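You operate a simulated robot arm through the tools that you are given. There is no shell and no other tool. Be economical: measure what you need, move in short steps, check, and stop when the job is done.

The job below is to be done with a simulated robot arm. You get a single attempt, and the scene is never put back.

## Task
Fetch the black plates from the gauging bench top and set it on the top of the red scrap mat. Count the white trays on the gauging bench top, then put as many of the nozzle blocks from the gauging bench top in the kit tray there. Take the wiping pad from the gauging bench top and leave it on the upper deck of the packing trolley. Close the right drawer of the gauging bench. Take the steel block and leave it in the left bk bins. Close the packing bench drawer. Open the left tank door. The order is free. Set down upright: wiping pad.

Only the result counts: the job must be done as asked and must still hold three seconds after the hand-in. Knocking over, shifting, dropping, spilling or breaking anything else fails it.

## Robot
A 6-joint arm with a four-finger gripper on a trunk, on a base that drives. Base frame: it is fixed to the floor where the robot stands at the start and does not move with it; the origin is under the middle of the robot, x ahead of it, y to its left, z up; the surface under the hand at the start is at about z = 800. Units: mm, degrees, N and s.
Its first joint turns from -166.0 to 166.0 degrees. Places, roughly: bins (19x17 cm) [-100, 5300, 1060]; black plates (9x4x3 cm) [800, 0, 800]; kit tray [1500, 500, 750]; left tank door [1100, -1300, 400]; nozzle block [1000, 250, 750]; packing bench drawer [3000, 100, 500]; right drawer of the gauging bench [700, 700, 600]; steel block [1750, 1000, 750]; top of the red SCRAP mat (23x18 cm) [-1740, -880, 800]; upper deck of the packing trolley [2000, -800, 700]; white tray (8x10x5 cm) [700, 200, 800]; wiping pad (7x10x7 cm) [1300, 600, 800]. Payload 3.43 kg.
The tool frame sits at the grasp point between the pads (the TCP): z along the fingers, y along the line on which they close. The tips reach 30 mm beyond it. The gripper opens to 120 mm. The gripper's body begins 85 mm behind the TCP.
Orientation is told as [roll, pitch, yaw] about the base's x, y, z axes, in that order, counted from this pose: with the fingers straight down and closing along the base's y, the tool's x points along the base's -x, its y along +y and its z along -z.

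## Interface
- The arm moves only by the tool send_rows. Its argument "deltas" is one flat list of numbers, 7 for each row, row after row: the turn, a rotation vector about the tool's x, y, z in degrees, then the shift along the tool's x, y, z in mm, then the opening in per cent of the stroke, from 0 (shut) to 100 (fully open). In form: [rx, ry, rz, tx, ty, tz, hand, rx, ry, rz, tx, ty, tz, hand, ...]. A call has 1 to 20 rows; each row shifts and turns the commanded pose from where the row before left it, along the tool's axes as they then stand. Rows are played at 5 a second. More than 50 mm and 8.6 degrees between two rows, or a gripper value outside its range, and nothing of the call is played. Where a pose cannot be reached the arm comes as near as it can. A force on the tool above 40 N (or 10 N above the force at the start of the call, whichever is more), or a blocked arm, ends the call early, and 0.2 s more pass. The fingers move at their own pace and stop on an object; they squeeze with about 30 N. The grip force told is the motor's: it shows also when the fingers shut on nothing. Time passes only in rows, and 0.2 s behind the last, so rows that do not move let the fingers close. The reply holds the time, the measured pose of the TCP, the force on the tool along the base axes, the opening and the grip force, in the units named above and with some noise, with the torque about the TCP (base axes, N m) and any sound that the robot's microphone picked up.
- Cameras (640 x 400 px; columns grow to the right, rows downward): "scene" is now at [-202, 208.2, 1234]; the picture's right is [0.18, -0.98, -0.00], its down [-0.34, -0.06, -0.94] and it looks along [0.92, 0.17, -0.34] (base axes); focal length 276 px, centre (320, 200). "wrist" rides on the gripper at [72, -17, -121] in the tool frame; the picture's right is [0.23, 0.97, 0.00], its down [-0.81, 0.19, -0.55] and it looks along [-0.54, 0.13, 0.83] (tool axes); focal length 275 px, centre (320, 200). There is no depth. A picture from a camera that has moved, and an enlarged one, comes with that camera's place and axes in the base frame and with its lens.
- camera(camera): a new picture of that camera. No time passes.
- steer(legs): drives the robot by 1 to 6 legs, each [ahead, turn to the left] in mm and degrees, along the robot's own axes; the way and the turn of a leg run together, so that a leg with both is an arc; at most 1500 mm and 180 degrees a leg. The arm and the cameras ride along, it lands a little off, and it stops where it bumps. It gives what a move gives.
- turn_head(pan, tilt): turns the head with the scene camera to pan (to the left, within 143 degrees either way) and tilt (down, from -29 to 69), counted from straight ahead of the robot. It gives what a move gives.
- close_up(camera, box): a new picture of the part [left, top, right, bottom] of that camera's present view, enlarged. No time passes.
- hand_in(): hands the job in; it is judged then, once.

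Go step by step. Nothing tells you exact positions but the pictures and the camera data: compare them with the known pose of the tool, close in by small moves and look again before you grip or let go. The budget is 196 turns and 174 pictures, counting those below and the enlarged ones. Unless the task says otherwise, let go and move clear before handing in.

The tools are called after ">>>" by a JSON object that holds its "name" and its "arguments". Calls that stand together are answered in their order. send_rows: Moves the arm, as the interface text tells. Its arguments: {"type":"object","properties":{"deltas":{"type":"array","items":{"type":"number"}}},"required":["deltas"]} The other tools are called the same way: steer (legs) drives the base; turn_head (pan, tilt) turns the head that bears the scene camera; camera (camera) takes a picture; close_up (camera, box) takes an enlarged picture of a part of a camera's view; hand_in () hands the job in.

At the start:

```text
time: 0.0
position: [503.5, 529.0, 1094.3]
ee_rot: [0.1, 0.2, 0.0]
wrist_force: [0.2, 0.4, -1.1]
ft_torque: [0.03, -0.02, -0.01]
finger_gap: 120.0
gripper_force: 0.1
robot x, y, heading: [-0.6, 0.3, 0.2]
head pan, tilt: [10.6, 19.4]
```

scene: 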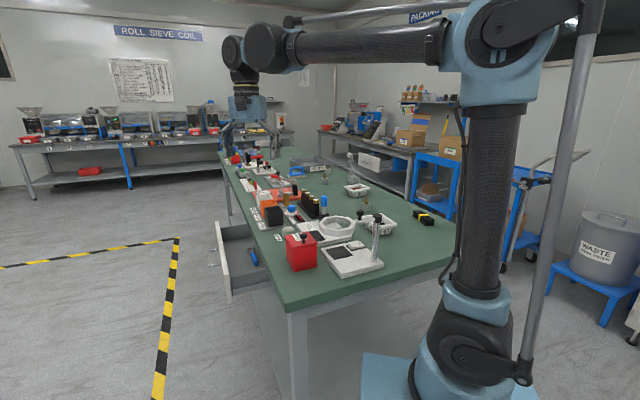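
wrist: 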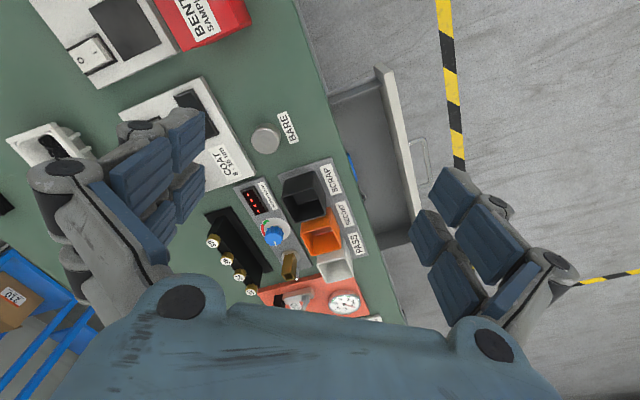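

I see a green-topped gauging bench ahead with many items and an open drawer on its left side. I'll enlarge the view to find the items.

>>> {"name": "close_up", "arguments": {"camera": "scene", "box": [210, 130, 370, 230]}}

>>> {"name": "close_up", "arguments": {"camera": "scene", "box": [260, 180, 460, 305]}}

>>> {"name": "close_up", "arguments": {"camera": "scene", "box": [310, 80, 470, 180]}}

```text
4.00 times, centred on (290, 180) of scene
camera zoom: at [-202.0, 208.2, 1234.0], right [0.18, -0.98, 0.0], down [-0.34, -0.06, -0.94], along [0.92, 0.17, -0.34], focal length 1105 px, centre (440, 280)
```

zoom: 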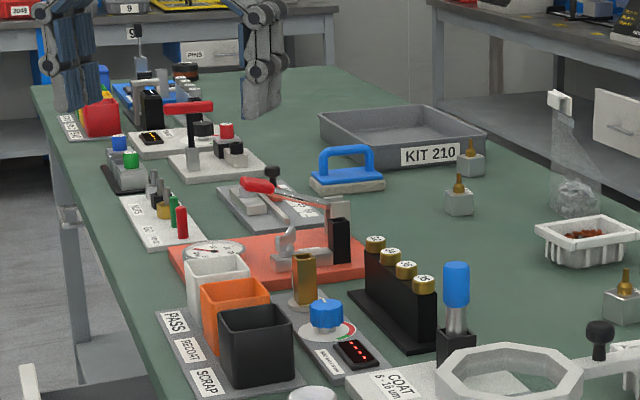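

```text
3.20 times, centred on (360, 242) of scene
camera zoom: at [-202.0, 208.2, 1234.0], right [0.18, -0.98, 0.0], down [-0.34, -0.06, -0.94], along [0.92, 0.17, -0.34], focal length 884 px, centre (192, 64)
```

zoom: 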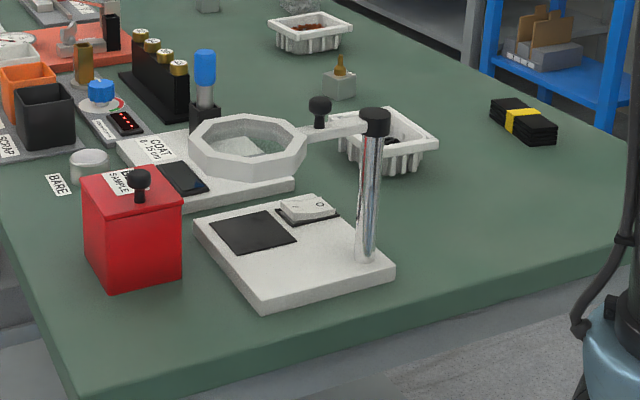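

```text
4.00 times, centred on (390, 130) of scene
camera zoom: at [-202.0, 208.2, 1234.0], right [0.18, -0.98, 0.0], down [-0.34, -0.06, -0.94], along [0.92, 0.17, -0.34], focal length 1105 px, centre (40, 480)
```

zoom: 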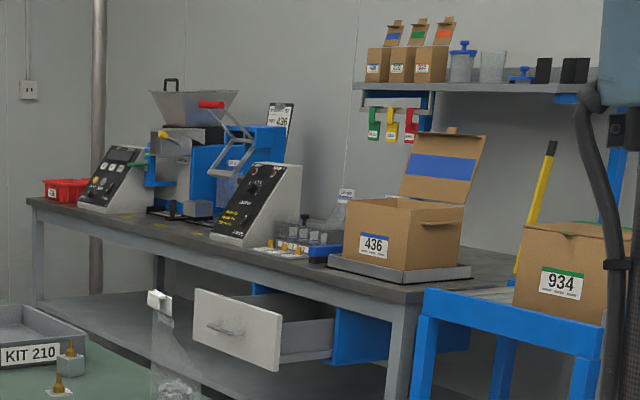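

I see two white trays, three nozzle blocks, the blue-handled pad and the banded black plates. Next I'll look around the room.

>>> {"name": "turn_head", "arguments": {"pan": -40, "tilt": 20}}

>>> {"name": "camera", "arguments": {"camera": "scene"}}

>>> {"name": "turn_head", "arguments": {"pan": -120, "tilt": 20}}

>>> {"name": "camera", "arguments": {"camera": "scene"}}

>>> {"name": "turn_head", "arguments": {"pan": 75, "tilt": 15}}

>>> {"name": "camera", "arguments": {"camera": "scene"}}

>>> {"name": "turn_head", "arguments": {"pan": 143, "tilt": 20}}

>>> {"name": "camera", "arguments": {"camera": "scene"}}

```text
time: 1.2
position: [490.4, 528.4, 1100.4]
ee_rot: [0.1, -0.5, 0.0]
wrist_force: [0.1, 0.1, -1.2]
ft_torque: [-0.01, -0.04, 0.01]
finger_gap: 120.1
gripper_force: 0.1
robot x, y, heading: [-0.1, 1.0, 0.3]
head pan, tilt: [-40.0, 20.0]
```

```text
168 pictures are left
camera scene: at [-222.2, 131.2, 1233.3], right [-0.64, -0.77, 0.01], down [-0.27, 0.22, -0.94], along [0.72, -0.6, -0.35], focal length 276 px, centre (320, 200)
```

scene: 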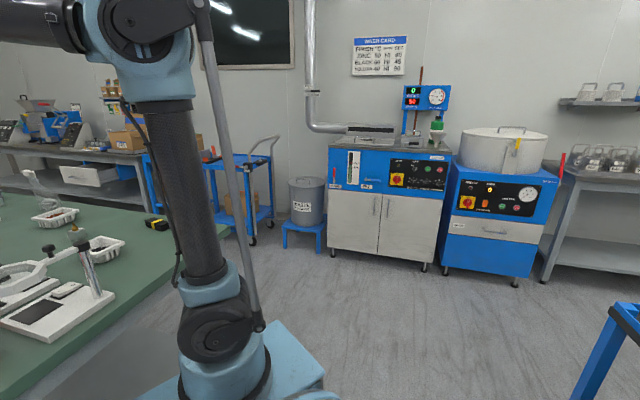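

```text
time: 2.7
position: [489.9, 528.2, 1100.5]
ee_rot: [0.0, -0.5, -0.1]
wrist_force: [-0.7, 0.0, 0.3]
ft_torque: [0.0, 0.02, -0.02]
finger_gap: 120.0
gripper_force: 0.1
robot x, y, heading: [-2.1, -0.2, -0.1]
head pan, tilt: [-120.0, 20.0]
```

```text
167 pictures are left
camera scene: at [-340.1, 110.4, 1234.9], right [-0.87, 0.5, 0.01], down [0.16, 0.3, -0.94], along [-0.47, -0.81, -0.34], focal length 276 px, centre (320, 200)
```

scene: 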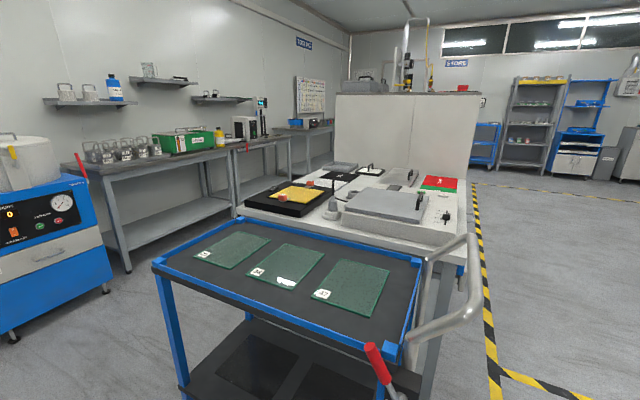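

```text
time: 5.6
position: [489.3, 527.9, 1099.8]
ee_rot: [0.1, -0.7, -0.1]
wrist_force: [-0.4, -0.4, -0.5]
ft_torque: [0.01, 0.01, 0.02]
finger_gap: 119.6
gripper_force: 0.1
robot x, y, heading: [4.1, 2.1, 0.3]
head pan, tilt: [75.0, 15.0]
```

```text
166 pictures are left
camera scene: at [-269.3, 281.3, 1242.1], right [0.97, -0.26, -0.01], down [-0.08, -0.25, -0.96], along [0.25, 0.93, -0.26], focal length 276 px, centre (320, 200)
```

scene: 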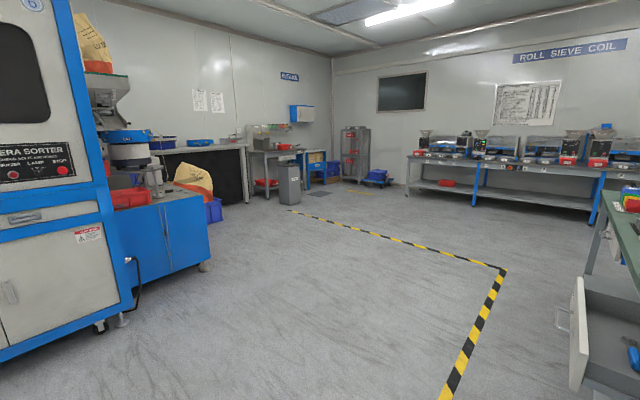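

```text
time: 7.0
position: [489.9, 529.1, 1101.1]
ee_rot: [0.0, -0.6, 0.0]
wrist_force: [-0.7, 1.6, 0.4]
ft_torque: [0.0, -0.01, -0.03]
finger_gap: 120.2
gripper_force: 0.1
robot x, y, heading: [0.3, 0.8, -0.1]
head pan, tilt: [143.0, 20.0]
```

```text
165 pictures are left
camera scene: at [-368.0, 247.1, 1235.3], right [0.6, 0.8, -0.01], down [0.26, -0.21, -0.94], along [-0.75, 0.57, -0.33], focal length 276 px, centre (320, 200)
```

scene: 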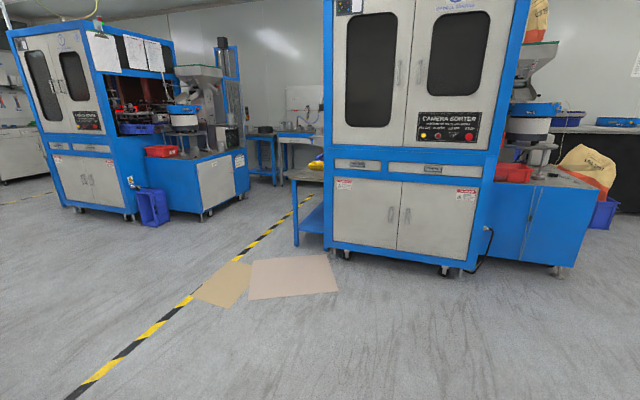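

The lay-out is clear now. I'll enlarge a few targets, the bins, tank doors, mat and trolley.

>>> {"name": "turn_head", "arguments": {"pan": 75, "tilt": 15}}

>>> {"name": "close_up", "arguments": {"camera": "scene", "box": [230, 90, 400, 196]}}

>>> {"name": "turn_head", "arguments": {"pan": -40, "tilt": 20}}

>>> {"name": "close_up", "arguments": {"camera": "scene", "box": [190, 130, 450, 280]}}

>>> {"name": "turn_head", "arguments": {"pan": -120, "tilt": 20}}

>>> {"name": "close_up", "arguments": {"camera": "scene", "box": [240, 150, 480, 300]}}

```text
time: 8.4
position: [489.9, 528.7, 1099.9]
ee_rot: [0.0, -0.6, 0.0]
wrist_force: [0.3, -0.2, 0.3]
ft_torque: [-0.02, -0.01, 0.03]
finger_gap: 120.0
gripper_force: 0.0
robot x, y, heading: [-1.3, -2.4, -0.1]
head pan, tilt: [75.0, 15.0]
```

```text
3.76 times, centred on (315, 143) of scene
camera zoom: at [-269.4, 281.3, 1242.1], right [0.97, -0.26, -0.01], down [-0.08, -0.25, -0.96], along [0.25, 0.93, -0.26], focal length 1040 px, centre (339, 415)
```

zoom: 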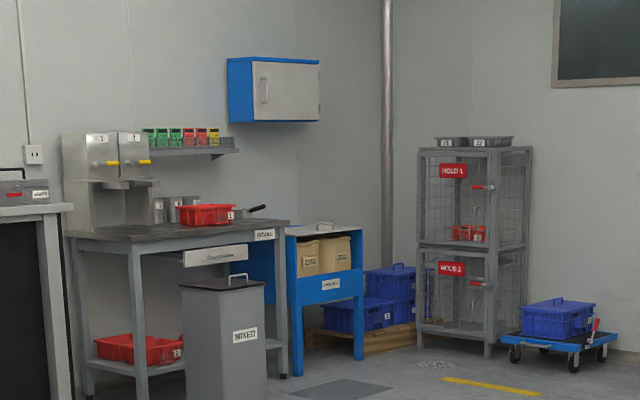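

```text
time: 10.3
position: [490.3, 528.5, 1099.3]
ee_rot: [0.0, -0.7, 0.1]
wrist_force: [0.0, 0.4, 0.3]
ft_torque: [0.04, 0.01, -0.02]
finger_gap: 119.9
gripper_force: 0.1
robot x, y, heading: [-0.5, -4.1, 0.0]
head pan, tilt: [-40.0, 20.0]
```

```text
2.46 times, centred on (320, 205) of scene
camera zoom: at [-222.3, 131.2, 1233.3], right [-0.64, -0.77, 0.01], down [-0.27, 0.22, -0.94], along [0.72, -0.6, -0.35], focal length 680 px, centre (320, 188)
```

zoom: 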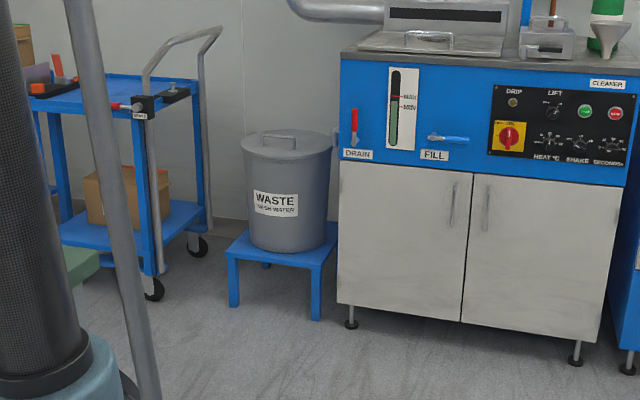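

```text
time: 11.8
position: [489.3, 528.6, 1100.2]
ee_rot: [0.0, -0.6, 0.0]
wrist_force: [0.5, -0.2, 0.2]
ft_torque: [-0.02, -0.02, -0.02]
finger_gap: 119.9
gripper_force: 0.0
robot x, y, heading: [-0.2, -0.5, 0.1]
head pan, tilt: [-120.0, 20.0]
```

```text
2.67 times, centred on (360, 225) of scene
camera zoom: at [-340.1, 110.4, 1234.9], right [-0.87, 0.5, 0.01], down [0.16, 0.3, -0.94], along [-0.47, -0.81, -0.34], focal length 737 px, centre (213, 133)
```

zoom: 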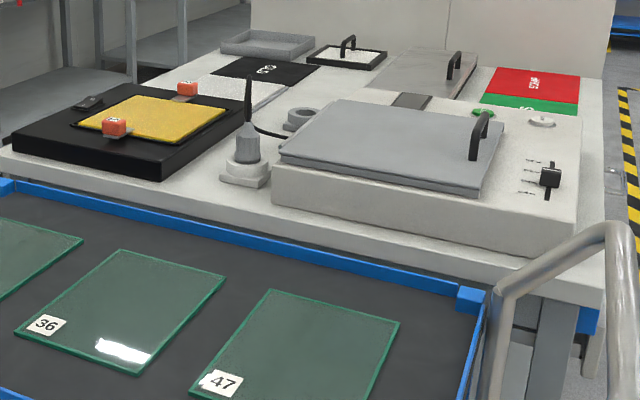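

The plates lie at about (811, 0), long side about 34° off x. I move the hand over them and turn it, then look with the wrist camera.

>>> {"name": "send_rows", "arguments": {"deltas": [0, 0, 0, -24.6, -40.7, 0, 100, 0, 0, 0, -24.6, -40.7, 0, 100, 0, 0, 0, -24.6, -40.7, 0, 100, 0, 0, 0, -24.6, -40.7, 0, 100, 0, 0, 0, -24.6, -40.7, 0, 100, 0, 0, 0, -24.6, -40.7, 0, 100, 0, 0, 0, -24.6, -40.7, 0, 100, 0, 0, 0, -24.6, -40.7, 0, 100, 0, 0, 0, -24.6, -40.7, 0, 100, 0, 0, 0, -24.6, -40.7, 0, 100, 0, 0, 0, -24.6, -40.7, 0, 100, 0, 0, 0, -24.6, -40.7, 0, 100, 0, 0, 0, -24.6, -40.7, 0, 100, 0, 0, -6.8, 0, 0, 20, 100, 0, 0, -6.8, 0, 0, 20, 100, 0, 0, -6.8, 0, 0, 20, 100, 0, 0, -6.8, 0, 0, 20, 100, 0, 0, -6.8, 0, 0, 20, 100]}}

>>> {"name": "camera", "arguments": {"camera": "wrist"}}

>>> {"name": "turn_head", "arguments": {"pan": 10, "tilt": 25}}

>>> {"name": "camera", "arguments": {"camera": "scene"}}

```text
time: 15.6
position: [810.8, 2.5, 1002.2]
ee_rot: [-0.3, -0.6, 34.2]
wrist_force: [-0.2, -1.0, 0.2]
ft_torque: [-0.01, 0.01, 0.0]
finger_gap: 119.7
gripper_force: 0.1
robot x, y, heading: [2.8, -1.5, 0.1]
head pan, tilt: [-120.0, 20.0]
```

```text
161 pictures are left
camera wrist: at [760.9, -52.7, 1121.4], right [-0.74, 0.68, -0.01], down [0.56, 0.61, 0.56], along [0.38, 0.41, -0.83], focal length 275 px, centre (320, 200)
```

wrist: 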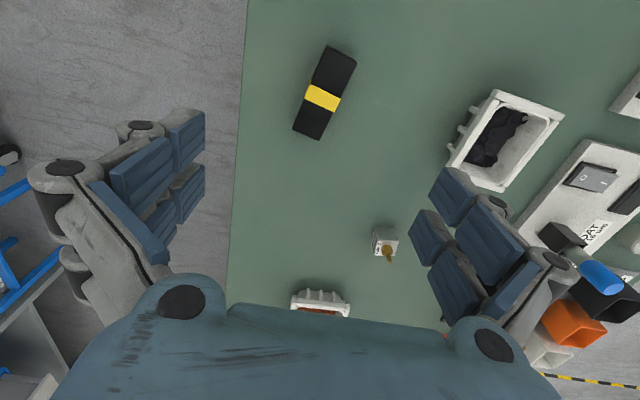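

```text
time: 17.8
position: [812.3, 0.6, 1002.0]
ee_rot: [-0.3, -0.5, 34.0]
wrist_force: [0.2, -1.0, -0.7]
ft_torque: [0.01, -0.05, 0.01]
finger_gap: 120.2
gripper_force: 0.1
robot x, y, heading: [0.5, -2.8, 0.0]
head pan, tilt: [10.0, 25.0]
```

```text
160 pictures are left
camera scene: at [-202.9, 206.9, 1225.0], right [0.17, -0.98, 0.0], down [-0.43, -0.07, -0.9], along [0.89, 0.16, -0.43], focal length 276 px, centre (320, 200)
```

scene: 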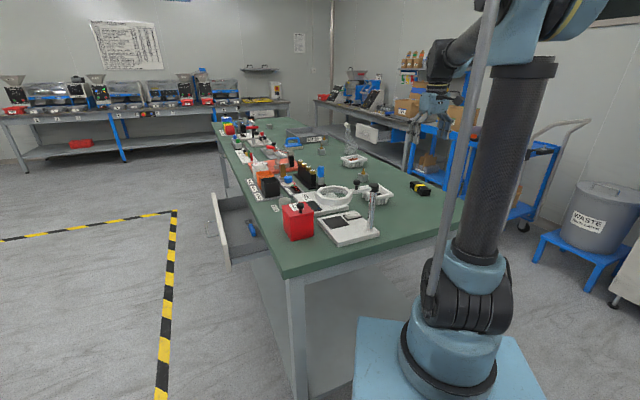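

Plates at about (807, 0), long side about 25°. I correct the turn, come down part way and check.

>>> {"name": "send_rows", "arguments": {"deltas": [0, 0, 4.5, 0, 0, 30, 100, 0, 0, 4.5, 0, 0, 30, 100, 0, 0, 0, 0, 0, 30, 100, 0, 0, 0, 0, 0, 30, 100]}}

>>> {"name": "camera", "arguments": {"camera": "wrist"}}

>>> {"name": "close_up", "arguments": {"camera": "scene", "box": [380, 130, 480, 210]}}

```text
time: 18.8
position: [812.7, -0.1, 880.0]
ee_rot: [-0.3, -0.6, 25.0]
wrist_force: [-0.3, 0.0, -0.3]
ft_torque: [0.0, -0.03, 0.03]
finger_gap: 119.8
gripper_force: 0.0
robot x, y, heading: [0.6, -2.0, -0.0]
head pan, tilt: [10.0, 25.0]
```

```text
159 pictures are left
camera wrist: at [754.2, -45.2, 1000.2], right [-0.62, 0.79, -0.01], down [0.65, 0.52, 0.56], along [0.44, 0.34, -0.83], focal length 275 px, centre (320, 200)
```

wrist: 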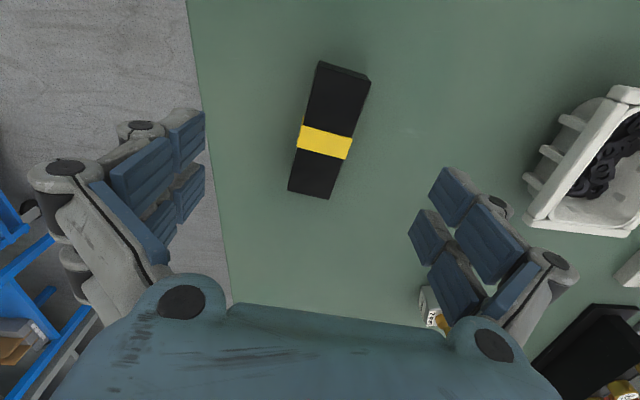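

```text
5.00 times, centred on (430, 170) of scene
camera zoom: at [-203.1, 207.0, 1225.0], right [0.17, -0.98, 0.0], down [-0.43, -0.07, -0.9], along [0.89, 0.16, -0.43], focal length 1382 px, centre (-230, 350)
```

zoom: 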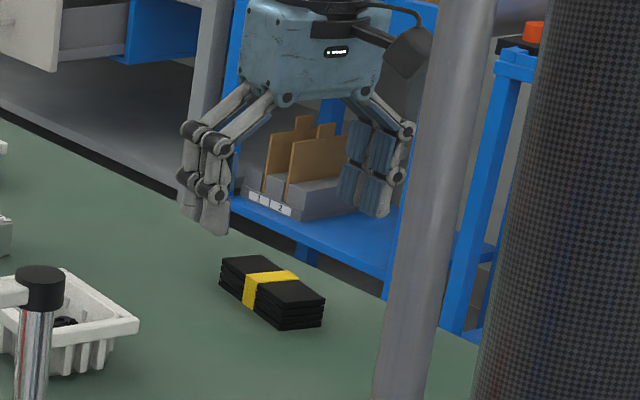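

The plates' top is near z = 822 at (809, 1), with the long side about 23°. I go down and grip.

>>> {"name": "send_rows", "arguments": {"deltas": [0, 0, 2, 2, 0, 20, 100, 0, 0, 0, 0, 0, 20, 100, 0, 0, 0, 0, 0, 10, 100, 0, 0, 0, 0, 0, 0, 0, 0, 0, 0, 0, 0, 0, 0, 0, 0, 0, 0, 0, 0, 0, 0, 0, 0, 0, 0, 0, 0]}}

>>> {"name": "camera", "arguments": {"camera": "wrist"}}

```text
time: 20.4
position: [811.2, 1.5, 832.5]
ee_rot: [-0.3, -0.6, 23.0]
wrist_force: [-0.2, 1.3, 6.5]
ft_torque: [0.12, -0.3, -0.04]
finger_gap: 33.7
gripper_force: 29.7
robot x, y, heading: [-2.6, 0.4, -0.1]
head pan, tilt: [10.0, 25.0]
```

```text
157 pictures are left
camera wrist: at [751.2, -43.3, 951.6], right [-0.59, 0.81, -0.01], down [0.67, 0.49, 0.56], along [0.45, 0.33, -0.83], focal length 275 px, centre (320, 200)
```

wrist: 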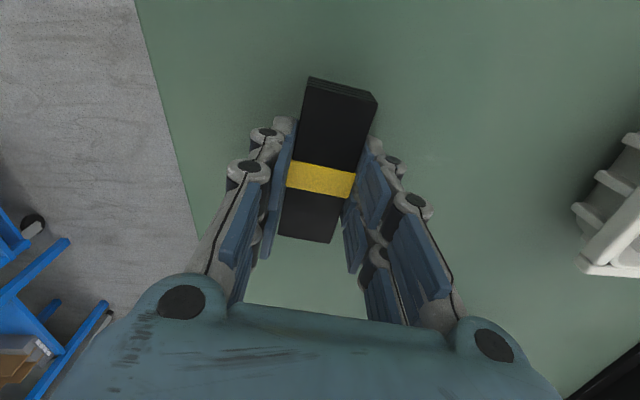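

Gripped at 34 mm. I lift, draw the arm in and look before driving toward the scrap mat.

>>> {"name": "send_rows", "arguments": {"deltas": [0, 0, 0, 0, 0, -30, 0, 0, 0, 0, 0, 0, -50, 0, 0, 0, 0, 0, 0, -50, 0, 0, 0, 0, 0, 0, -50, 0, 0, 0, 0, 0, 0, -50, 0, 0, 0, 0, 0, 0, -40, 0, 0, 0, 0, 45, 19, 0, 0, 0, 0, 0, 45, 19, 0, 0, 0, 0, 0, 45, 19, 0, 0, 0, 0, 0, 45, 19, 0, 0, 0, 0, 0, 45, 19, 0, 0, 0, 0, 0, 45, 19, 0, 0]}}

>>> {"name": "camera", "arguments": {"camera": "wrist"}}

>>> {"name": "turn_head", "arguments": {"pan": -90, "tilt": 50}}

>>> {"name": "camera", "arguments": {"camera": "scene"}}

```text
time: 22.9
position: [513.4, -4.6, 1101.3]
ee_rot: [-0.2, -0.6, 23.1]
wrist_force: [0.8, 0.7, 0.5]
ft_torque: [0.0, 0.05, 0.01]
finger_gap: 0.0
gripper_force: 30.3
robot x, y, heading: [0.8, 0.6, -0.1]
head pan, tilt: [10.0, 25.0]
```

```text
156 pictures are left
camera wrist: at [453.9, -48.3, 1222.2], right [-0.59, 0.81, -0.01], down [0.67, 0.49, 0.56], along [0.45, 0.33, -0.83], focal length 275 px, centre (320, 200)
```

wrist: 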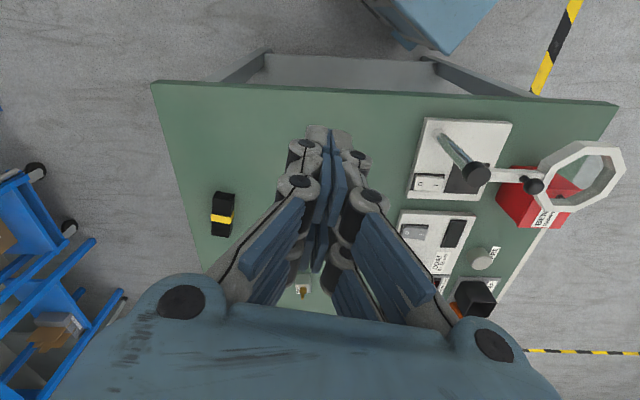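

```text
time: 24.7
position: [512.9, -5.6, 1103.4]
ee_rot: [-0.2, -0.6, 23.0]
wrist_force: [0.3, -0.9, 0.2]
ft_torque: [-0.02, 0.01, -0.01]
finger_gap: 0.1
gripper_force: 30.3
robot x, y, heading: [-1.4, 1.5, 0.1]
head pan, tilt: [-90.0, 50.0]
```

```text
155 pictures are left
camera scene: at [-294.2, 114.0, 1188.7], right [-1.0, 0.0, 0.01], down [-0.01, 0.77, -0.64], along [-0.01, -0.64, -0.77], focal length 276 px, centre (320, 200)
```

scene: 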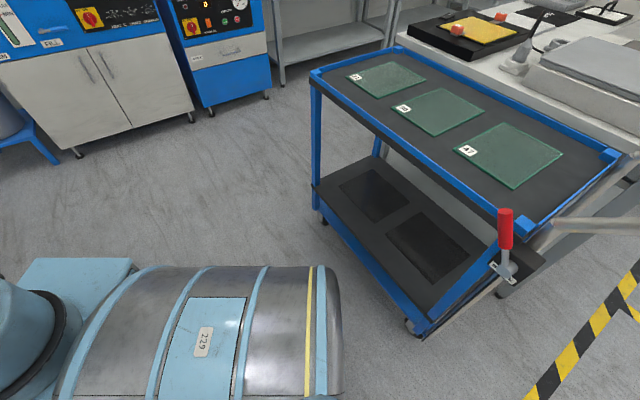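

The grip slipped: the plates are still on the bench. I go back over them and look closer to get their height.

>>> {"name": "send_rows", "arguments": {"deltas": [0, 0, 0, -45, -21, 0, 100, 0, 0, 0, -45, -21, 0, 100, 0, 0, 0, -45, -21, 0, 100, 0, 0, 0, -45, -21, 0, 100, 0, 0, 0, -45, -21, 0, 100, 0, 0, 0, -45, -21, 0, 100, 0, 0, 0, 0, 0, 50, 100, 0, 0, 0, 0, 0, 50, 100, 0, 0, 0, 0, 0, 50, 100, 0, 0, 0, 0, 0, 50, 100, 0, 0, 0, 0, 0, 0, 100]}}

>>> {"name": "camera", "arguments": {"camera": "wrist"}}

```text
time: 27.1
position: [817.3, -16.7, 899.6]
ee_rot: [-0.2, -0.6, 23.0]
wrist_force: [-0.2, -0.5, -0.6]
ft_torque: [-0.01, 0.01, 0.0]
finger_gap: 120.3
gripper_force: 0.2
robot x, y, heading: [-0.8, 1.3, -0.1]
head pan, tilt: [-90.0, 50.0]
```

```text
154 pictures are left
camera wrist: at [757.0, -59.2, 1020.1], right [-0.59, 0.81, -0.01], down [0.67, 0.49, 0.56], along [0.45, 0.33, -0.83], focal length 275 px, centre (320, 200)
```

wrist: 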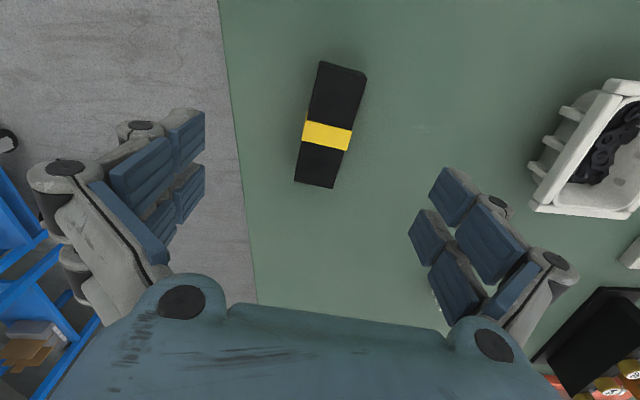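

I centre over the plates and feel downward for the bench surface before gripping.

>>> {"name": "send_rows", "arguments": {"deltas": [0, 0, 0, 0, 7, 30, 100, 0, 0, 0, 0, 0, 30, 100, 0, 0, 0, 0, 0, 5, 100, 0, 0, 0, 0, 0, 3, 100, 0, 0, 0, 0, 0, 3, 100, 0, 0, 0, 0, 0, 3, 100, 0, 0, 0, 0, 0, 0, 100]}}

>>> {"name": "camera", "arguments": {"camera": "wrist"}}

```text
time: 28.7
position: [813.7, -6.0, 828.7]
ee_rot: [-0.1, -0.6, 23.0]
wrist_force: [0.5, 0.5, -0.1]
ft_torque: [-0.02, 0.03, 0.0]
finger_gap: 120.2
gripper_force: 0.1
robot x, y, heading: [-0.1, 2.2, -0.0]
head pan, tilt: [-90.0, 50.0]
```

```text
153 pictures are left
camera wrist: at [753.0, -50.4, 948.3], right [-0.59, 0.81, -0.01], down [0.67, 0.49, 0.56], along [0.45, 0.33, -0.83], focal length 275 px, centre (320, 200)
```

wrist: 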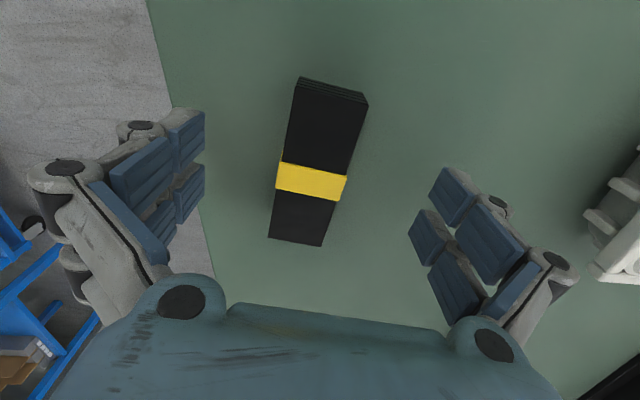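

>>> {"name": "send_rows", "arguments": {"deltas": [0, 0, 0, 0, 0, 2, 100, 0, 0, 0, 0, 0, 2, 100, 0, 0, 0, 0, 0, 2, 100, 0, 0, 0, 0, 0, 2, 100, 0, 0, 0, 0, 0, 2, 100, 0, 0, 0, 0, 0, 2, 100, 0, 0, 0, 0, 0, 0, 100]}}

```text
time: 30.3
position: [813.4, -5.1, 816.6]
ee_rot: [-0.2, -0.6, 23.0]
wrist_force: [0.3, 0.9, -0.3]
ft_torque: [-0.03, 0.03, 0.0]
finger_gap: 119.9
gripper_force: 0.1
robot x, y, heading: [1.7, 0.4, 0.1]
head pan, tilt: [-90.0, 50.0]
```

>>> {"name": "send_rows", "arguments": {"deltas": [0, 0, 0, 0, 0, 2, 100, 0, 0, 0, 0, 0, 2, 100, 0, 0, 0, 0, 0, 2, 100, 0, 0, 0, 0, 0, 2, 100, 0, 0, 0, 0, 0, 2, 100, 0, 0, 0, 0, 0, 2, 100, 0, 0, 0, 0, 0, 2, 100, 0, 0, 0, 0, 0, 2, 100, 0, 0, 0, 0, 0, 2, 100, 0, 0, 0, 0, 0, 2, 100]}}

```text
time: 31.6
position: [803.3, -4.9, 816.7]
ee_rot: [-0.6, -1.2, 23.0]
wrist_force: [3.6, 0.2, -0.9]
ft_torque: [0.0, 0.26, 0.03]
finger_gap: 119.9
gripper_force: 0.1
robot x, y, heading: [1.1, -3.5, -0.1]
head pan, tilt: [-90.0, 50.0]
stopped in row 6: the force on the tool passed its limit at 49 N (the readings are from after the stop); the commanded pose is now the measured one
```

Contact: the bench surface is near z = 786. I raise 3 mm, re-centre, and grip, then lift gently.

>>> {"name": "send_rows", "arguments": {"deltas": [0, 0, 0, -9, 0, -4, 100, 0, 0, 0, 0, -2, 0, 100, 0, 0, 0, 0, 0, 0, 0, 0, 0, 0, 0, 0, 0, 0, 0, 0, 0, 0, 0, 0, 0, 0, 0, 0, 0, 0, 0, 0, 0, 0, 0, 0, 0, 0, 0]}}

>>> {"name": "camera", "arguments": {"camera": "wrist"}}

>>> {"name": "send_rows", "arguments": {"deltas": [0, 0, 0, 0, 0, -3, 0, 0, 0, 0, 0, 0, -3, 0, 0, 0, 0, 0, 0, -5, 0, 0, 0, 0, 0, 0, -5, 0, 0, 0, 0, 0, 0, -5, 0, 0, 0, 0, 0, 0, -5, 0, 0, 0, 0, 0, 0, -5, 0]}}

>>> {"name": "camera", "arguments": {"camera": "wrist"}}

```text
time: 32.4
position: [801.7, -1.9, 831.8]
ee_rot: [-0.4, -1.9, 23.1]
wrist_force: [-3.3, 0.6, 19.9]
ft_torque: [0.03, 0.39, 0.03]
finger_gap: 34.3
gripper_force: 29.7
robot x, y, heading: [-1.9, 1.2, 0.1]
head pan, tilt: [-90.0, 50.0]
stopped in row 4: the force on the tool passed its limit at 53 N (the readings are from after the stop); the commanded pose is now the measured one
```

```text
152 pictures are left
camera wrist: at [738.6, -46.9, 951.0], right [-0.59, 0.81, -0.02], down [0.65, 0.49, 0.58], along [0.47, 0.33, -0.82], focal length 275 px, centre (320, 200)
```

wrist: 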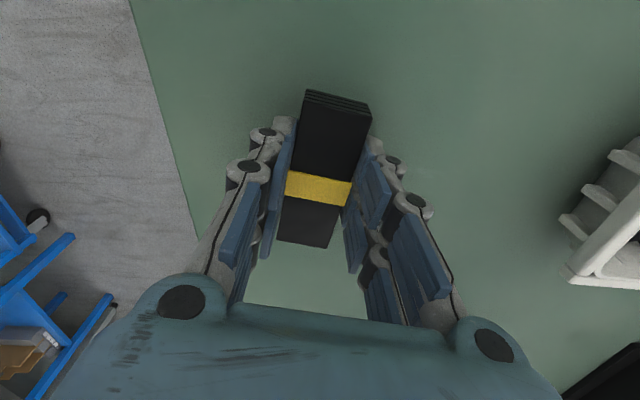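

```text
time: 34.0
position: [801.2, -2.8, 863.8]
ee_rot: [-0.5, -1.9, 23.0]
wrist_force: [-0.6, -0.5, -3.2]
ft_torque: [0.01, 0.0, 0.0]
finger_gap: 33.9
gripper_force: 29.9
robot x, y, heading: [0.1, -2.9, 0.0]
head pan, tilt: [-90.0, 50.0]
```

```text
151 pictures are left
camera wrist: at [738.5, -46.6, 981.1], right [-0.59, 0.81, -0.02], down [0.65, 0.49, 0.58], along [0.47, 0.33, -0.82], focal length 275 px, centre (320, 200)
```

wrist: 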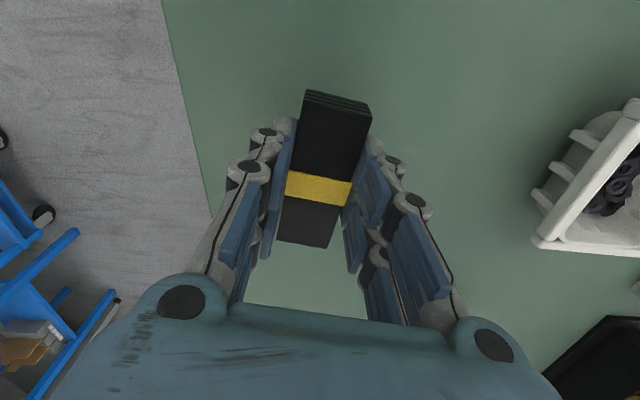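

Now it is lifted and held. The fingers' tips reach lower as they shut, so the bench is at z ≈ 800. I lift on gently and draw in.

>>> {"name": "send_rows", "arguments": {"deltas": [0, 0, 0, 0, 0, -8, 0, 0, 0, 0, 0, 0, -12, 0, 0, 0, 0, 0, 0, -16, 0, 0, 0, 0, 0, 0, -20, 0, 0, 0, 0, 0, 0, -20, 0, 0, 0, 0, 0, 0, -20, 0, 0, 0, 0, 0, 0, -20, 0, 0, 0, 0, 0, 0, -20, 0, 0, 0, 0, 0, 0, -20, 0, 0, 0, 0, 0, 0, -20, 0, 0, 0, 0, 0, 0, -20, 0, 0, 0, 0, 0, 0, -20, 0, 0, 0, 0, 0, 0, -10, 0]}}

>>> {"name": "send_rows", "arguments": {"deltas": [0, 0, 0, 10, 4, 0, 0, 0, 0, 0, 20, 8, 0, 0, 0, 0, 0, 23, 10, 0, 0, 0, 0, 0, 23, 10, 0, 0, 0, 0, 0, 23, 10, 0, 0, 0, 0, 0, 23, 10, 0, 0, 0, 0, 0, 23, 10, 0, 0, 0, 0, 0, 23, 10, 0, 0, 0, 0, 0, 23, 10, 0, 0, 0, 0, 0, 23, 10, 0, 0, 0, 0, 0, 23, 10, 0, 0, 0, 0, 0, 23, 10, 0, 0, 0, 0, 0, 20, 8, 0, 0, 0, 0, 0, 10, 4, 0, 0]}}

>>> {"name": "turn_head", "arguments": {"pan": 0, "tilt": 30}}

>>> {"name": "camera", "arguments": {"camera": "scene"}}

```text
time: 36.8
position: [793.0, -6.0, 1088.6]
ee_rot: [-0.5, -1.9, 23.1]
wrist_force: [-0.3, -0.1, -3.3]
ft_torque: [-0.03, 0.04, 0.02]
finger_gap: 33.6
gripper_force: 29.6
robot x, y, heading: [2.9, -0.6, 0.0]
head pan, tilt: [-90.0, 50.0]
```

```text
time: 39.8
position: [477.6, -3.6, 1075.2]
ee_rot: [-0.6, -1.9, 23.1]
wrist_force: [0.6, -0.6, -2.6]
ft_torque: [0.0, 0.0, 0.0]
finger_gap: 33.6
gripper_force: 29.9
robot x, y, heading: [-2.3, 0.2, 0.1]
head pan, tilt: [-90.0, 50.0]
```

```text
time: 41.5
position: [477.1, -3.4, 1075.2]
ee_rot: [-0.5, -1.9, 23.0]
wrist_force: [0.1, 0.1, -1.6]
ft_torque: [0.0, 0.02, 0.02]
finger_gap: 33.7
gripper_force: 30.6
robot x, y, heading: [1.2, 2.2, -0.1]
head pan, tilt: [0.0, 30.0]
```

```text
150 pictures are left
camera scene: at [-203.4, 190.9, 1217.0], right [0.0, -1.0, 0.0], down [-0.51, 0.0, -0.86], along [0.86, 0.0, -0.51], focal length 276 px, centre (320, 200)
```

scene: 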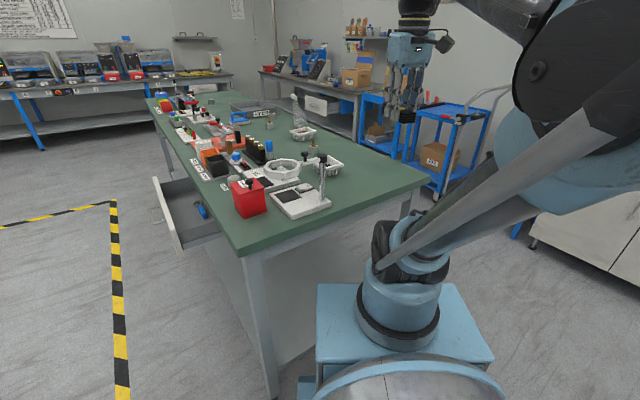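

Held securely. I back off a little, turn left to face behind, and drive clear of the glass trolley.

>>> {"name": "steer", "arguments": {"legs": [[-80, 0], [0, 150], [900, 0]]}}

>>> {"name": "turn_head", "arguments": {"pan": 60, "tilt": 30}}

>>> {"name": "camera", "arguments": {"camera": "scene"}}

```text
time: 53.9
position: [-1255.9, 713.0, 1075.4]
ee_rot: [-0.5, -1.9, 171.4]
wrist_force: [-0.8, -0.1, -3.0]
ft_torque: [0.01, 0.02, -0.02]
finger_gap: 33.9
gripper_force: 29.7
robot x, y, heading: [-848.6, 459.6, 148.4]
head pan, tilt: [0.0, 30.0]
```

```text
time: 55.2
position: [-1244.5, 704.6, 1080.4]
ee_rot: [-0.9, -2.6, 171.5]
wrist_force: [-0.6, -0.2, -2.0]
ft_torque: [0.0, -0.03, -0.01]
finger_gap: 33.9
gripper_force: 30.2
robot x, y, heading: [-848.2, 457.7, 148.8]
head pan, tilt: [60.0, 30.0]
```

```text
149 pictures are left
camera scene: at [-778.3, 101.9, 1217.6], right [-0.48, 0.88, -0.01], down [0.45, 0.23, -0.86], along [-0.75, -0.42, -0.51], focal length 276 px, centre (320, 200)
```

scene: 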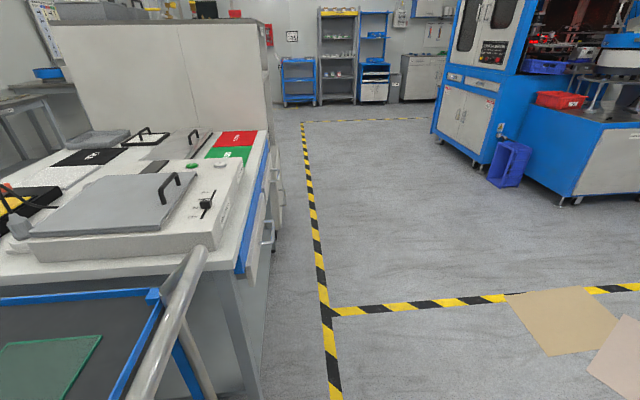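

The lane is clear; the scrap mat lies at about (-1700, -875). I turn along the table edge and drive up beside the mat.

>>> {"name": "steer", "arguments": {"legs": [[0, 64.5], [1300, 0]]}}

>>> {"name": "turn_head", "arguments": {"pan": 80, "tilt": 35}}

>>> {"name": "camera", "arguments": {"camera": "scene"}}

```text
time: 65.0
position: [-2341.9, -473.9, 1080.2]
ee_rot: [-0.8, -2.6, -125.4]
wrist_force: [-0.5, 0.4, -2.0]
ft_torque: [0.0, 0.01, 0.01]
finger_gap: 34.1
gripper_force: 28.7
robot x, y, heading: [-1940.6, -234.8, -148.5]
head pan, tilt: [60.0, 30.0]
```

```text
time: 65.8
position: [-2329.9, -467.5, 1085.3]
ee_rot: [-1.1, -3.2, -125.5]
wrist_force: [0.9, -0.1, -2.6]
ft_torque: [0.02, -0.04, 0.01]
finger_gap: 33.7
gripper_force: 29.9
robot x, y, heading: [-1942.0, -234.9, -148.2]
head pan, tilt: [80.0, 35.0]
```

```text
148 pictures are left
camera scene: at [-1561.0, -321.4, 1210.2], right [-0.93, -0.37, -0.01], down [-0.2, 0.54, -0.82], along [0.31, -0.76, -0.58], focal length 276 px, centre (320, 200)
```

scene: 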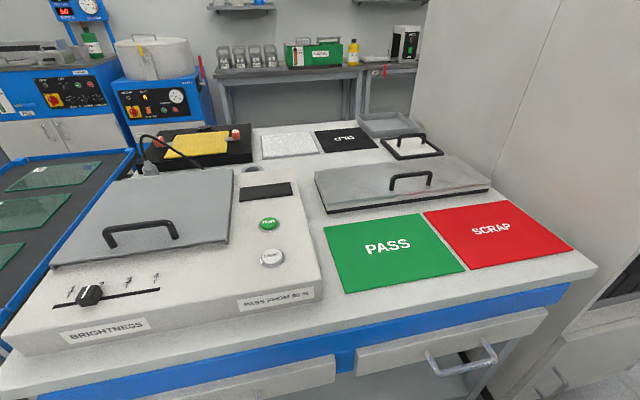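

The SCRAP mat centre is about (-1749, -878), with a tall panel just past it. I swing the arm left in two moves at a safe distance from the panel.

>>> {"name": "send_rows", "arguments": {"deltas": [0, 0, 0, -0.8, 17, 0, 0, 0, 0, 0, -1.6, 35, 0, 0, 0, 0, 0, -1.6, 35, 0, 0, 0, 0, 0, -1.6, 35, 0, 0, 0, 0, 0, -1.6, 35, 0, 0, 0, 0, 0, -1.6, 35, 0, 0, 0, 0, 0, -1.6, 35, 0, 0, 0, 0, 0, -1.6, 35, 0, 0, 0, 0, 0, 9, 32, 0, 0, 0, 0, 0, 18.2, 29.3, 0, 0, 0, 0, 0, 18.2, 29.3, 0, 0, 0, 0, 0, 18.2, 29.3, 0, 0, 0, 0, 0, 18.2, 29.3, 0, 0, 0, 0, 0, 18.2, 29.3, 0, 0, 0, 0, 0, 18.2, 29.3, 0, 0, 0, 0, 0, 18.2, 29.3, 0, 0, 0, 0, 0, 18.2, 29.3, 0, 0, 0, 0, 0, 9, 14, 0, 0]}}

>>> {"name": "camera", "arguments": {"camera": "scene"}}

```text
time: 69.6
position: [-1799.4, -659.7, 1067.6]
ee_rot: [-1.0, -3.2, -125.4]
wrist_force: [0.4, -0.6, -3.3]
ft_torque: [0.01, -0.03, 0.01]
finger_gap: 33.6
gripper_force: 29.7
robot x, y, heading: [-1942.0, -232.2, -148.5]
head pan, tilt: [80.0, 35.0]
```

```text
147 pictures are left
camera scene: at [-1561.0, -321.5, 1210.2], right [-0.93, -0.37, -0.01], down [-0.2, 0.54, -0.82], along [0.31, -0.76, -0.58], focal length 276 px, centre (320, 200)
```

scene: 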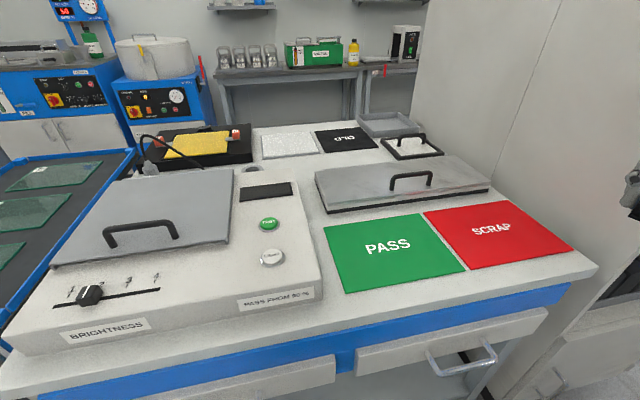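

>>> {"name": "send_rows", "arguments": {"deltas": [0, 1.6, 0, 0, 0, 0, 0, -1, 1.6, 0, 0, 0, 0, 0, 0, 0, 7.5, 0, 0, 0, 0, 0, 0, 7.5, 0, 0, 0, 0, 0, 0, 7.5, 0, 0, 0, 0, 0, 0, 0, -4, 15, 0, 0, 0, 0, 0, -7, 26, 0, 0, 0, 0, 0, -7, 26, 0, 0, 0, 0, 0, -7, 26, 0, 0, 0, 0, 0, -7, 26, 0, 0, 0, 0, 0, -7, 26, 0, 0, 0, 0, 0, -7, 26, 0, 0, 0, 0, 0, -7, 26, 0, 0, 0, 0, 0, -4, 14, 0, 0]}}

>>> {"name": "camera", "arguments": {"camera": "scene"}}

>>> {"name": "camera", "arguments": {"camera": "wrist"}}

```text
time: 72.6
position: [-1738.2, -868.5, 1067.4]
ee_rot: [0.0, 0.1, -147.8]
wrist_force: [0.3, 0.2, -2.9]
ft_torque: [-0.01, -0.02, 0.02]
finger_gap: 33.5
gripper_force: 30.1
robot x, y, heading: [-1944.6, -232.5, -148.3]
head pan, tilt: [80.0, 35.0]
```

```text
146 pictures are left
camera scene: at [-1560.8, -321.3, 1210.2], right [-0.93, -0.37, -0.01], down [-0.2, 0.54, -0.82], along [0.31, -0.76, -0.58], focal length 276 px, centre (320, 200)
```

scene: 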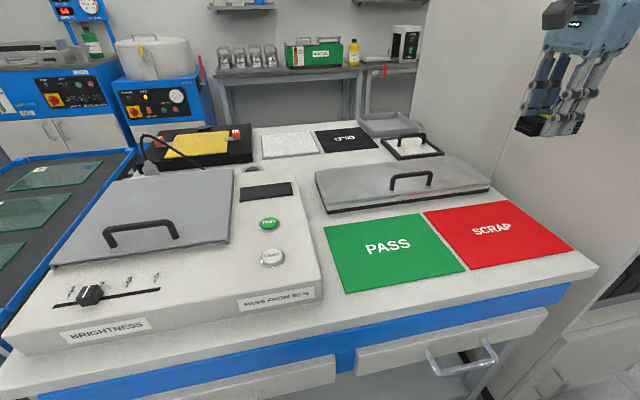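

```text
145 pictures are left
camera wrist: at [-1684.6, -816.6, 1188.1], right [0.71, -0.7, 0.0], down [-0.58, -0.59, 0.55], along [-0.39, -0.39, -0.83], focal length 275 px, centre (320, 200)
```

wrist: 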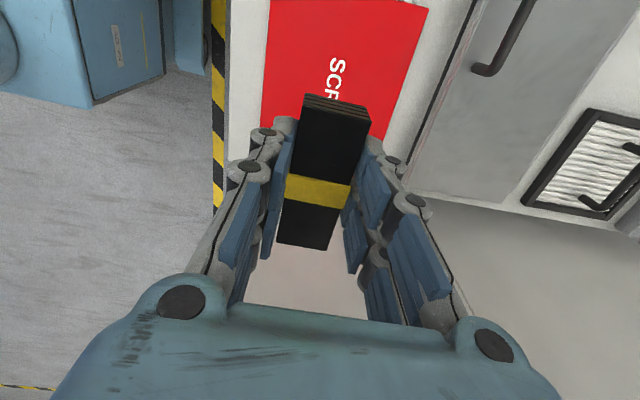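

The mat's centre works out at (-1737, -891). I centre over it and lower to near contact.

>>> {"name": "send_rows", "arguments": {"deltas": [0, 0, 0, -4, 10, 10, 0, 0, 0, 0, -4, 10, 20, 0, 0, 0, 0, 0, 0, 25, 0, 0, 0, 0, 0, 0, 25, 0, 0, 0, 0, 0, 0, 25, 0, 0, 0, 0, 0, 0, 25, 0, 0, 0, 0, 0, 0, 25, 0, 0, 0, 0, 0, 0, 20, 0, 0, 0, 0, 0, 0, 15, 0, 0, 0, 0, 0, 0, 10, 0, 0, 0, 0, 0, 0, 0, 0]}}

>>> {"name": "camera", "arguments": {"camera": "scene"}}

>>> {"name": "camera", "arguments": {"camera": "wrist"}}

```text
time: 75.0
position: [-1732.1, -888.1, 866.4]
ee_rot: [-0.1, 0.0, -147.9]
wrist_force: [0.6, 0.1, -2.9]
ft_torque: [0.01, -0.03, 0.0]
finger_gap: 33.5
gripper_force: 29.7
robot x, y, heading: [-1941.3, -235.4, -148.3]
head pan, tilt: [80.0, 35.0]
```

```text
144 pictures are left
camera scene: at [-1560.8, -321.5, 1210.2], right [-0.93, -0.37, -0.01], down [-0.2, 0.54, -0.82], along [0.31, -0.76, -0.58], focal length 276 px, centre (320, 200)
```

scene: 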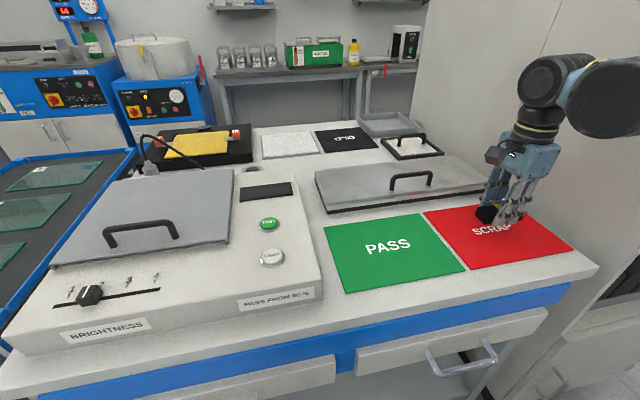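

```text
143 pictures are left
camera wrist: at [-1680.8, -836.3, 987.9], right [0.71, -0.7, 0.0], down [-0.58, -0.59, 0.55], along [-0.39, -0.39, -0.83], focal length 275 px, centre (320, 200)
```

wrist: 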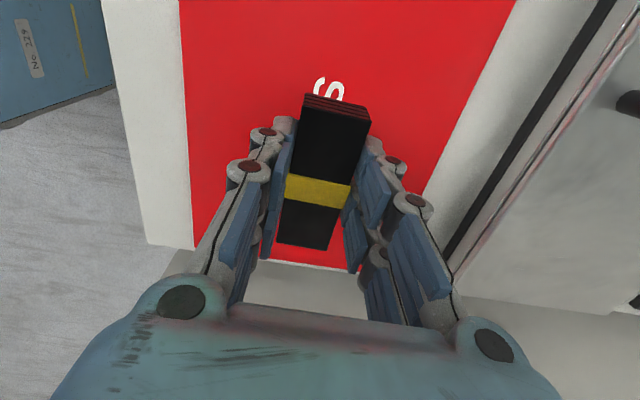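

Well centred across the mat. I shift a little inward and lower until it touches.

>>> {"name": "send_rows", "arguments": {"deltas": [0, 0, 0, 8, 0, 5, 0, 0, 0, 0, 7, 0, 5, 0, 0, 0, 0, 0, 0, 5, 0, 0, 0, 0, 0, 0, 5, 0, 0, 0, 0, 0, 0, 3, 0, 0, 0, 0, 0, 0, 3, 0, 0, 0, 0, 0, 0, 2, 0, 0, 0, 0, 0, 0, 2, 0, 0, 0, 0, 0, 0, 2, 0, 0, 0, 0, 0, 0, 2, 0, 0, 0, 0, 0, 0, 2, 0]}}

```text
time: 77.3
position: [-1711.4, -875.6, 835.1]
ee_rot: [0.0, -0.7, -148.0]
wrist_force: [-1.1, 0.0, -3.5]
ft_torque: [0.07, -0.12, 0.02]
finger_gap: 33.7
gripper_force: 30.2
robot x, y, heading: [-1942.8, -237.4, -148.1]
head pan, tilt: [80.0, 35.0]
stopped in row 11: the force on the tool passed its limit at 48 N (the readings are from after the stop); the commanded pose is now the measured one
```

Contact made. I settle 2 mm, open, and rise.

>>> {"name": "send_rows", "arguments": {"deltas": [0, 0, 0, 0, 0, 2, 0, 0, 0, 0, 0, 0, 0, 35, 0, 0, 0, 0, 0, 0, 60, 0, 0, 0, 0, 0, 0, 60, 0, 0, 0, 0, 0, -10, 60, 0, 0, 0, 0, 0, -30, 60, 0, 0, 0, 0, 0, -50, 60, 0, 0, 0, 0, 0, -50, 60, 0, 0, 0, 0, 0, -50, 60, 0, 0, 0, 0, 0, -50, 60]}}

>>> {"name": "camera", "arguments": {"camera": "wrist"}}

>>> {"name": "camera", "arguments": {"camera": "scene"}}

```text
time: 79.5
position: [-1707.9, -872.6, 1073.1]
ee_rot: [-0.1, -0.6, -147.8]
wrist_force: [0.2, 0.1, 0.9]
ft_torque: [0.02, 0.0, 0.03]
finger_gap: 71.9
gripper_force: 0.0
robot x, y, heading: [-1944.1, -235.6, -148.1]
head pan, tilt: [80.0, 35.0]
```

```text
142 pictures are left
camera wrist: at [-1655.0, -820.0, 1191.9], right [0.71, -0.7, 0.0], down [-0.58, -0.59, 0.56], along [-0.4, -0.4, -0.83], focal length 275 px, centre (320, 200)
```

wrist: 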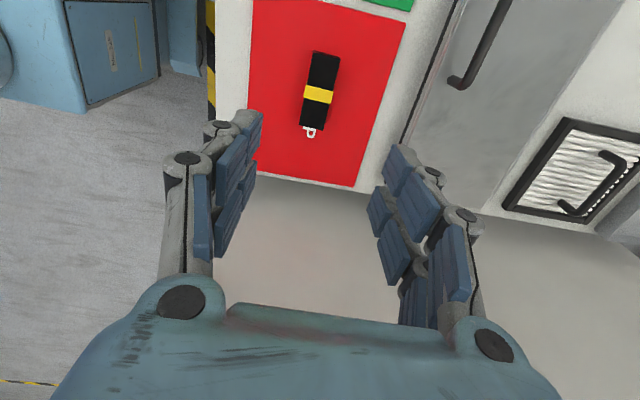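

```text
141 pictures are left
camera scene: at [-1560.8, -321.5, 1210.2], right [-0.93, -0.37, -0.01], down [-0.2, 0.54, -0.82], along [0.31, -0.76, -0.58], focal length 276 px, centre (320, 200)
```

scene: 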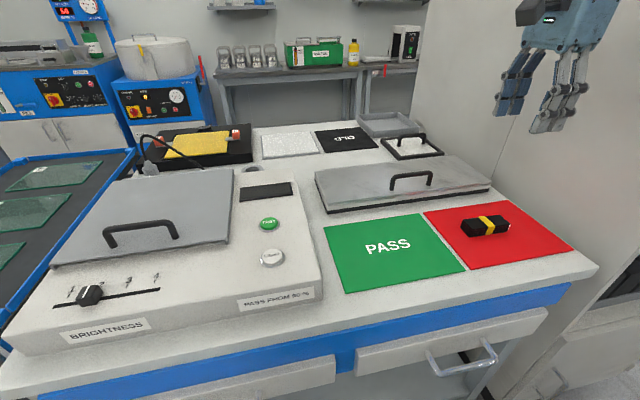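

The plates rest on the SCRAP mat. I bring the arm back in front along the same path and then drive to the left side of the gauging bench for the drawer.

>>> {"name": "send_rows", "arguments": {"deltas": [0, 0, 0, 9, -46, 0, 60, 0, 0, 0, 9, -46, 0, 60, 0, 0, 0, 9, -46, 0, 60, 0, 0, 0, 9, -46, 0, 60, 0, 0, 0, 9, -46, 0, 60, 0, 0, 0, -37, -26, 0, 60, 0, 0, 0, -37, -26, 0, 60, 0, 0, 0, -37, -26, 0, 60, 0, 0, 0, -37, -26, 0, 60, 0, 0, 0, -37, -26, 0, 60, 0, 0, 0, -37, -26, 0, 60, 0, 0, 0, -37, -26, 0, 60, 0, 0, 0, -15, -43, 0, 60, 0, 0, 0, -15, -43, 0, 60, 0, 0, 0, -15, -43, 0, 60, 0, 0, 0, -15, -43, 0, 60, 0, 0, 0, -15, -43, 0, 60, 0, 0, 0, -15, -43, 0, 60]}}

>>> {"name": "steer", "arguments": {"legs": [[-1300, 0], [0, -170], [1400, 0], [0, -98]]}}

>>> {"name": "turn_head", "arguments": {"pan": 0, "tilt": 30}}

>>> {"name": "camera", "arguments": {"camera": "scene"}}

```text
time: 83.3
position: [-2324.4, -472.1, 1074.3]
ee_rot: [0.1, -0.7, -147.4]
wrist_force: [-0.9, 3.2, -0.2]
ft_torque: [-0.24, -0.13, -0.02]
finger_gap: 72.1
gripper_force: 0.1
robot x, y, heading: [-1943.4, -234.0, -148.1]
head pan, tilt: [80.0, 35.0]
```

```text
time: 109.1
position: [419.2, 999.4, 1073.7]
ee_rot: [-0.1, -0.7, -54.8]
wrist_force: [0.2, -0.1, -0.1]
ft_torque: [-0.01, -0.01, 0.01]
finger_gap: 72.0
gripper_force: 0.0
robot x, y, heading: [167.6, 1376.5, -55.3]
head pan, tilt: [80.0, 35.0]
```

```text
time: 110.6
position: [412.6, 1011.0, 1079.4]
ee_rot: [0.0, -1.3, -54.8]
wrist_force: [-0.2, -0.2, -0.7]
ft_torque: [0.02, -0.03, 0.0]
finger_gap: 72.1
gripper_force: 0.0
robot x, y, heading: [170.2, 1377.5, -55.0]
head pan, tilt: [0.0, 30.0]
```

```text
140 pictures are left
camera scene: at [209.4, 1650.0, 1217.0], right [-0.82, -0.57, 0.0], down [-0.29, 0.42, -0.86], along [0.49, -0.7, -0.51], focal length 276 px, centre (320, 200)
```

scene: 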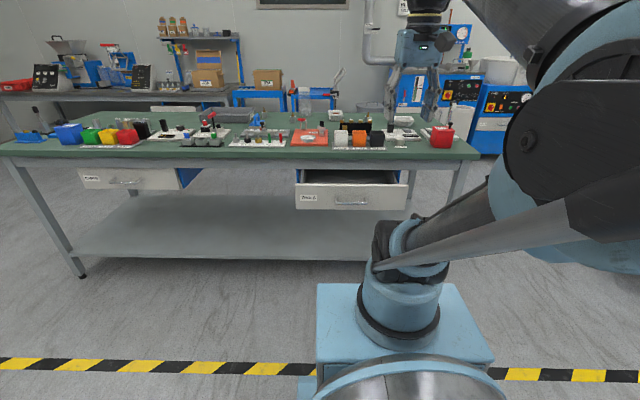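

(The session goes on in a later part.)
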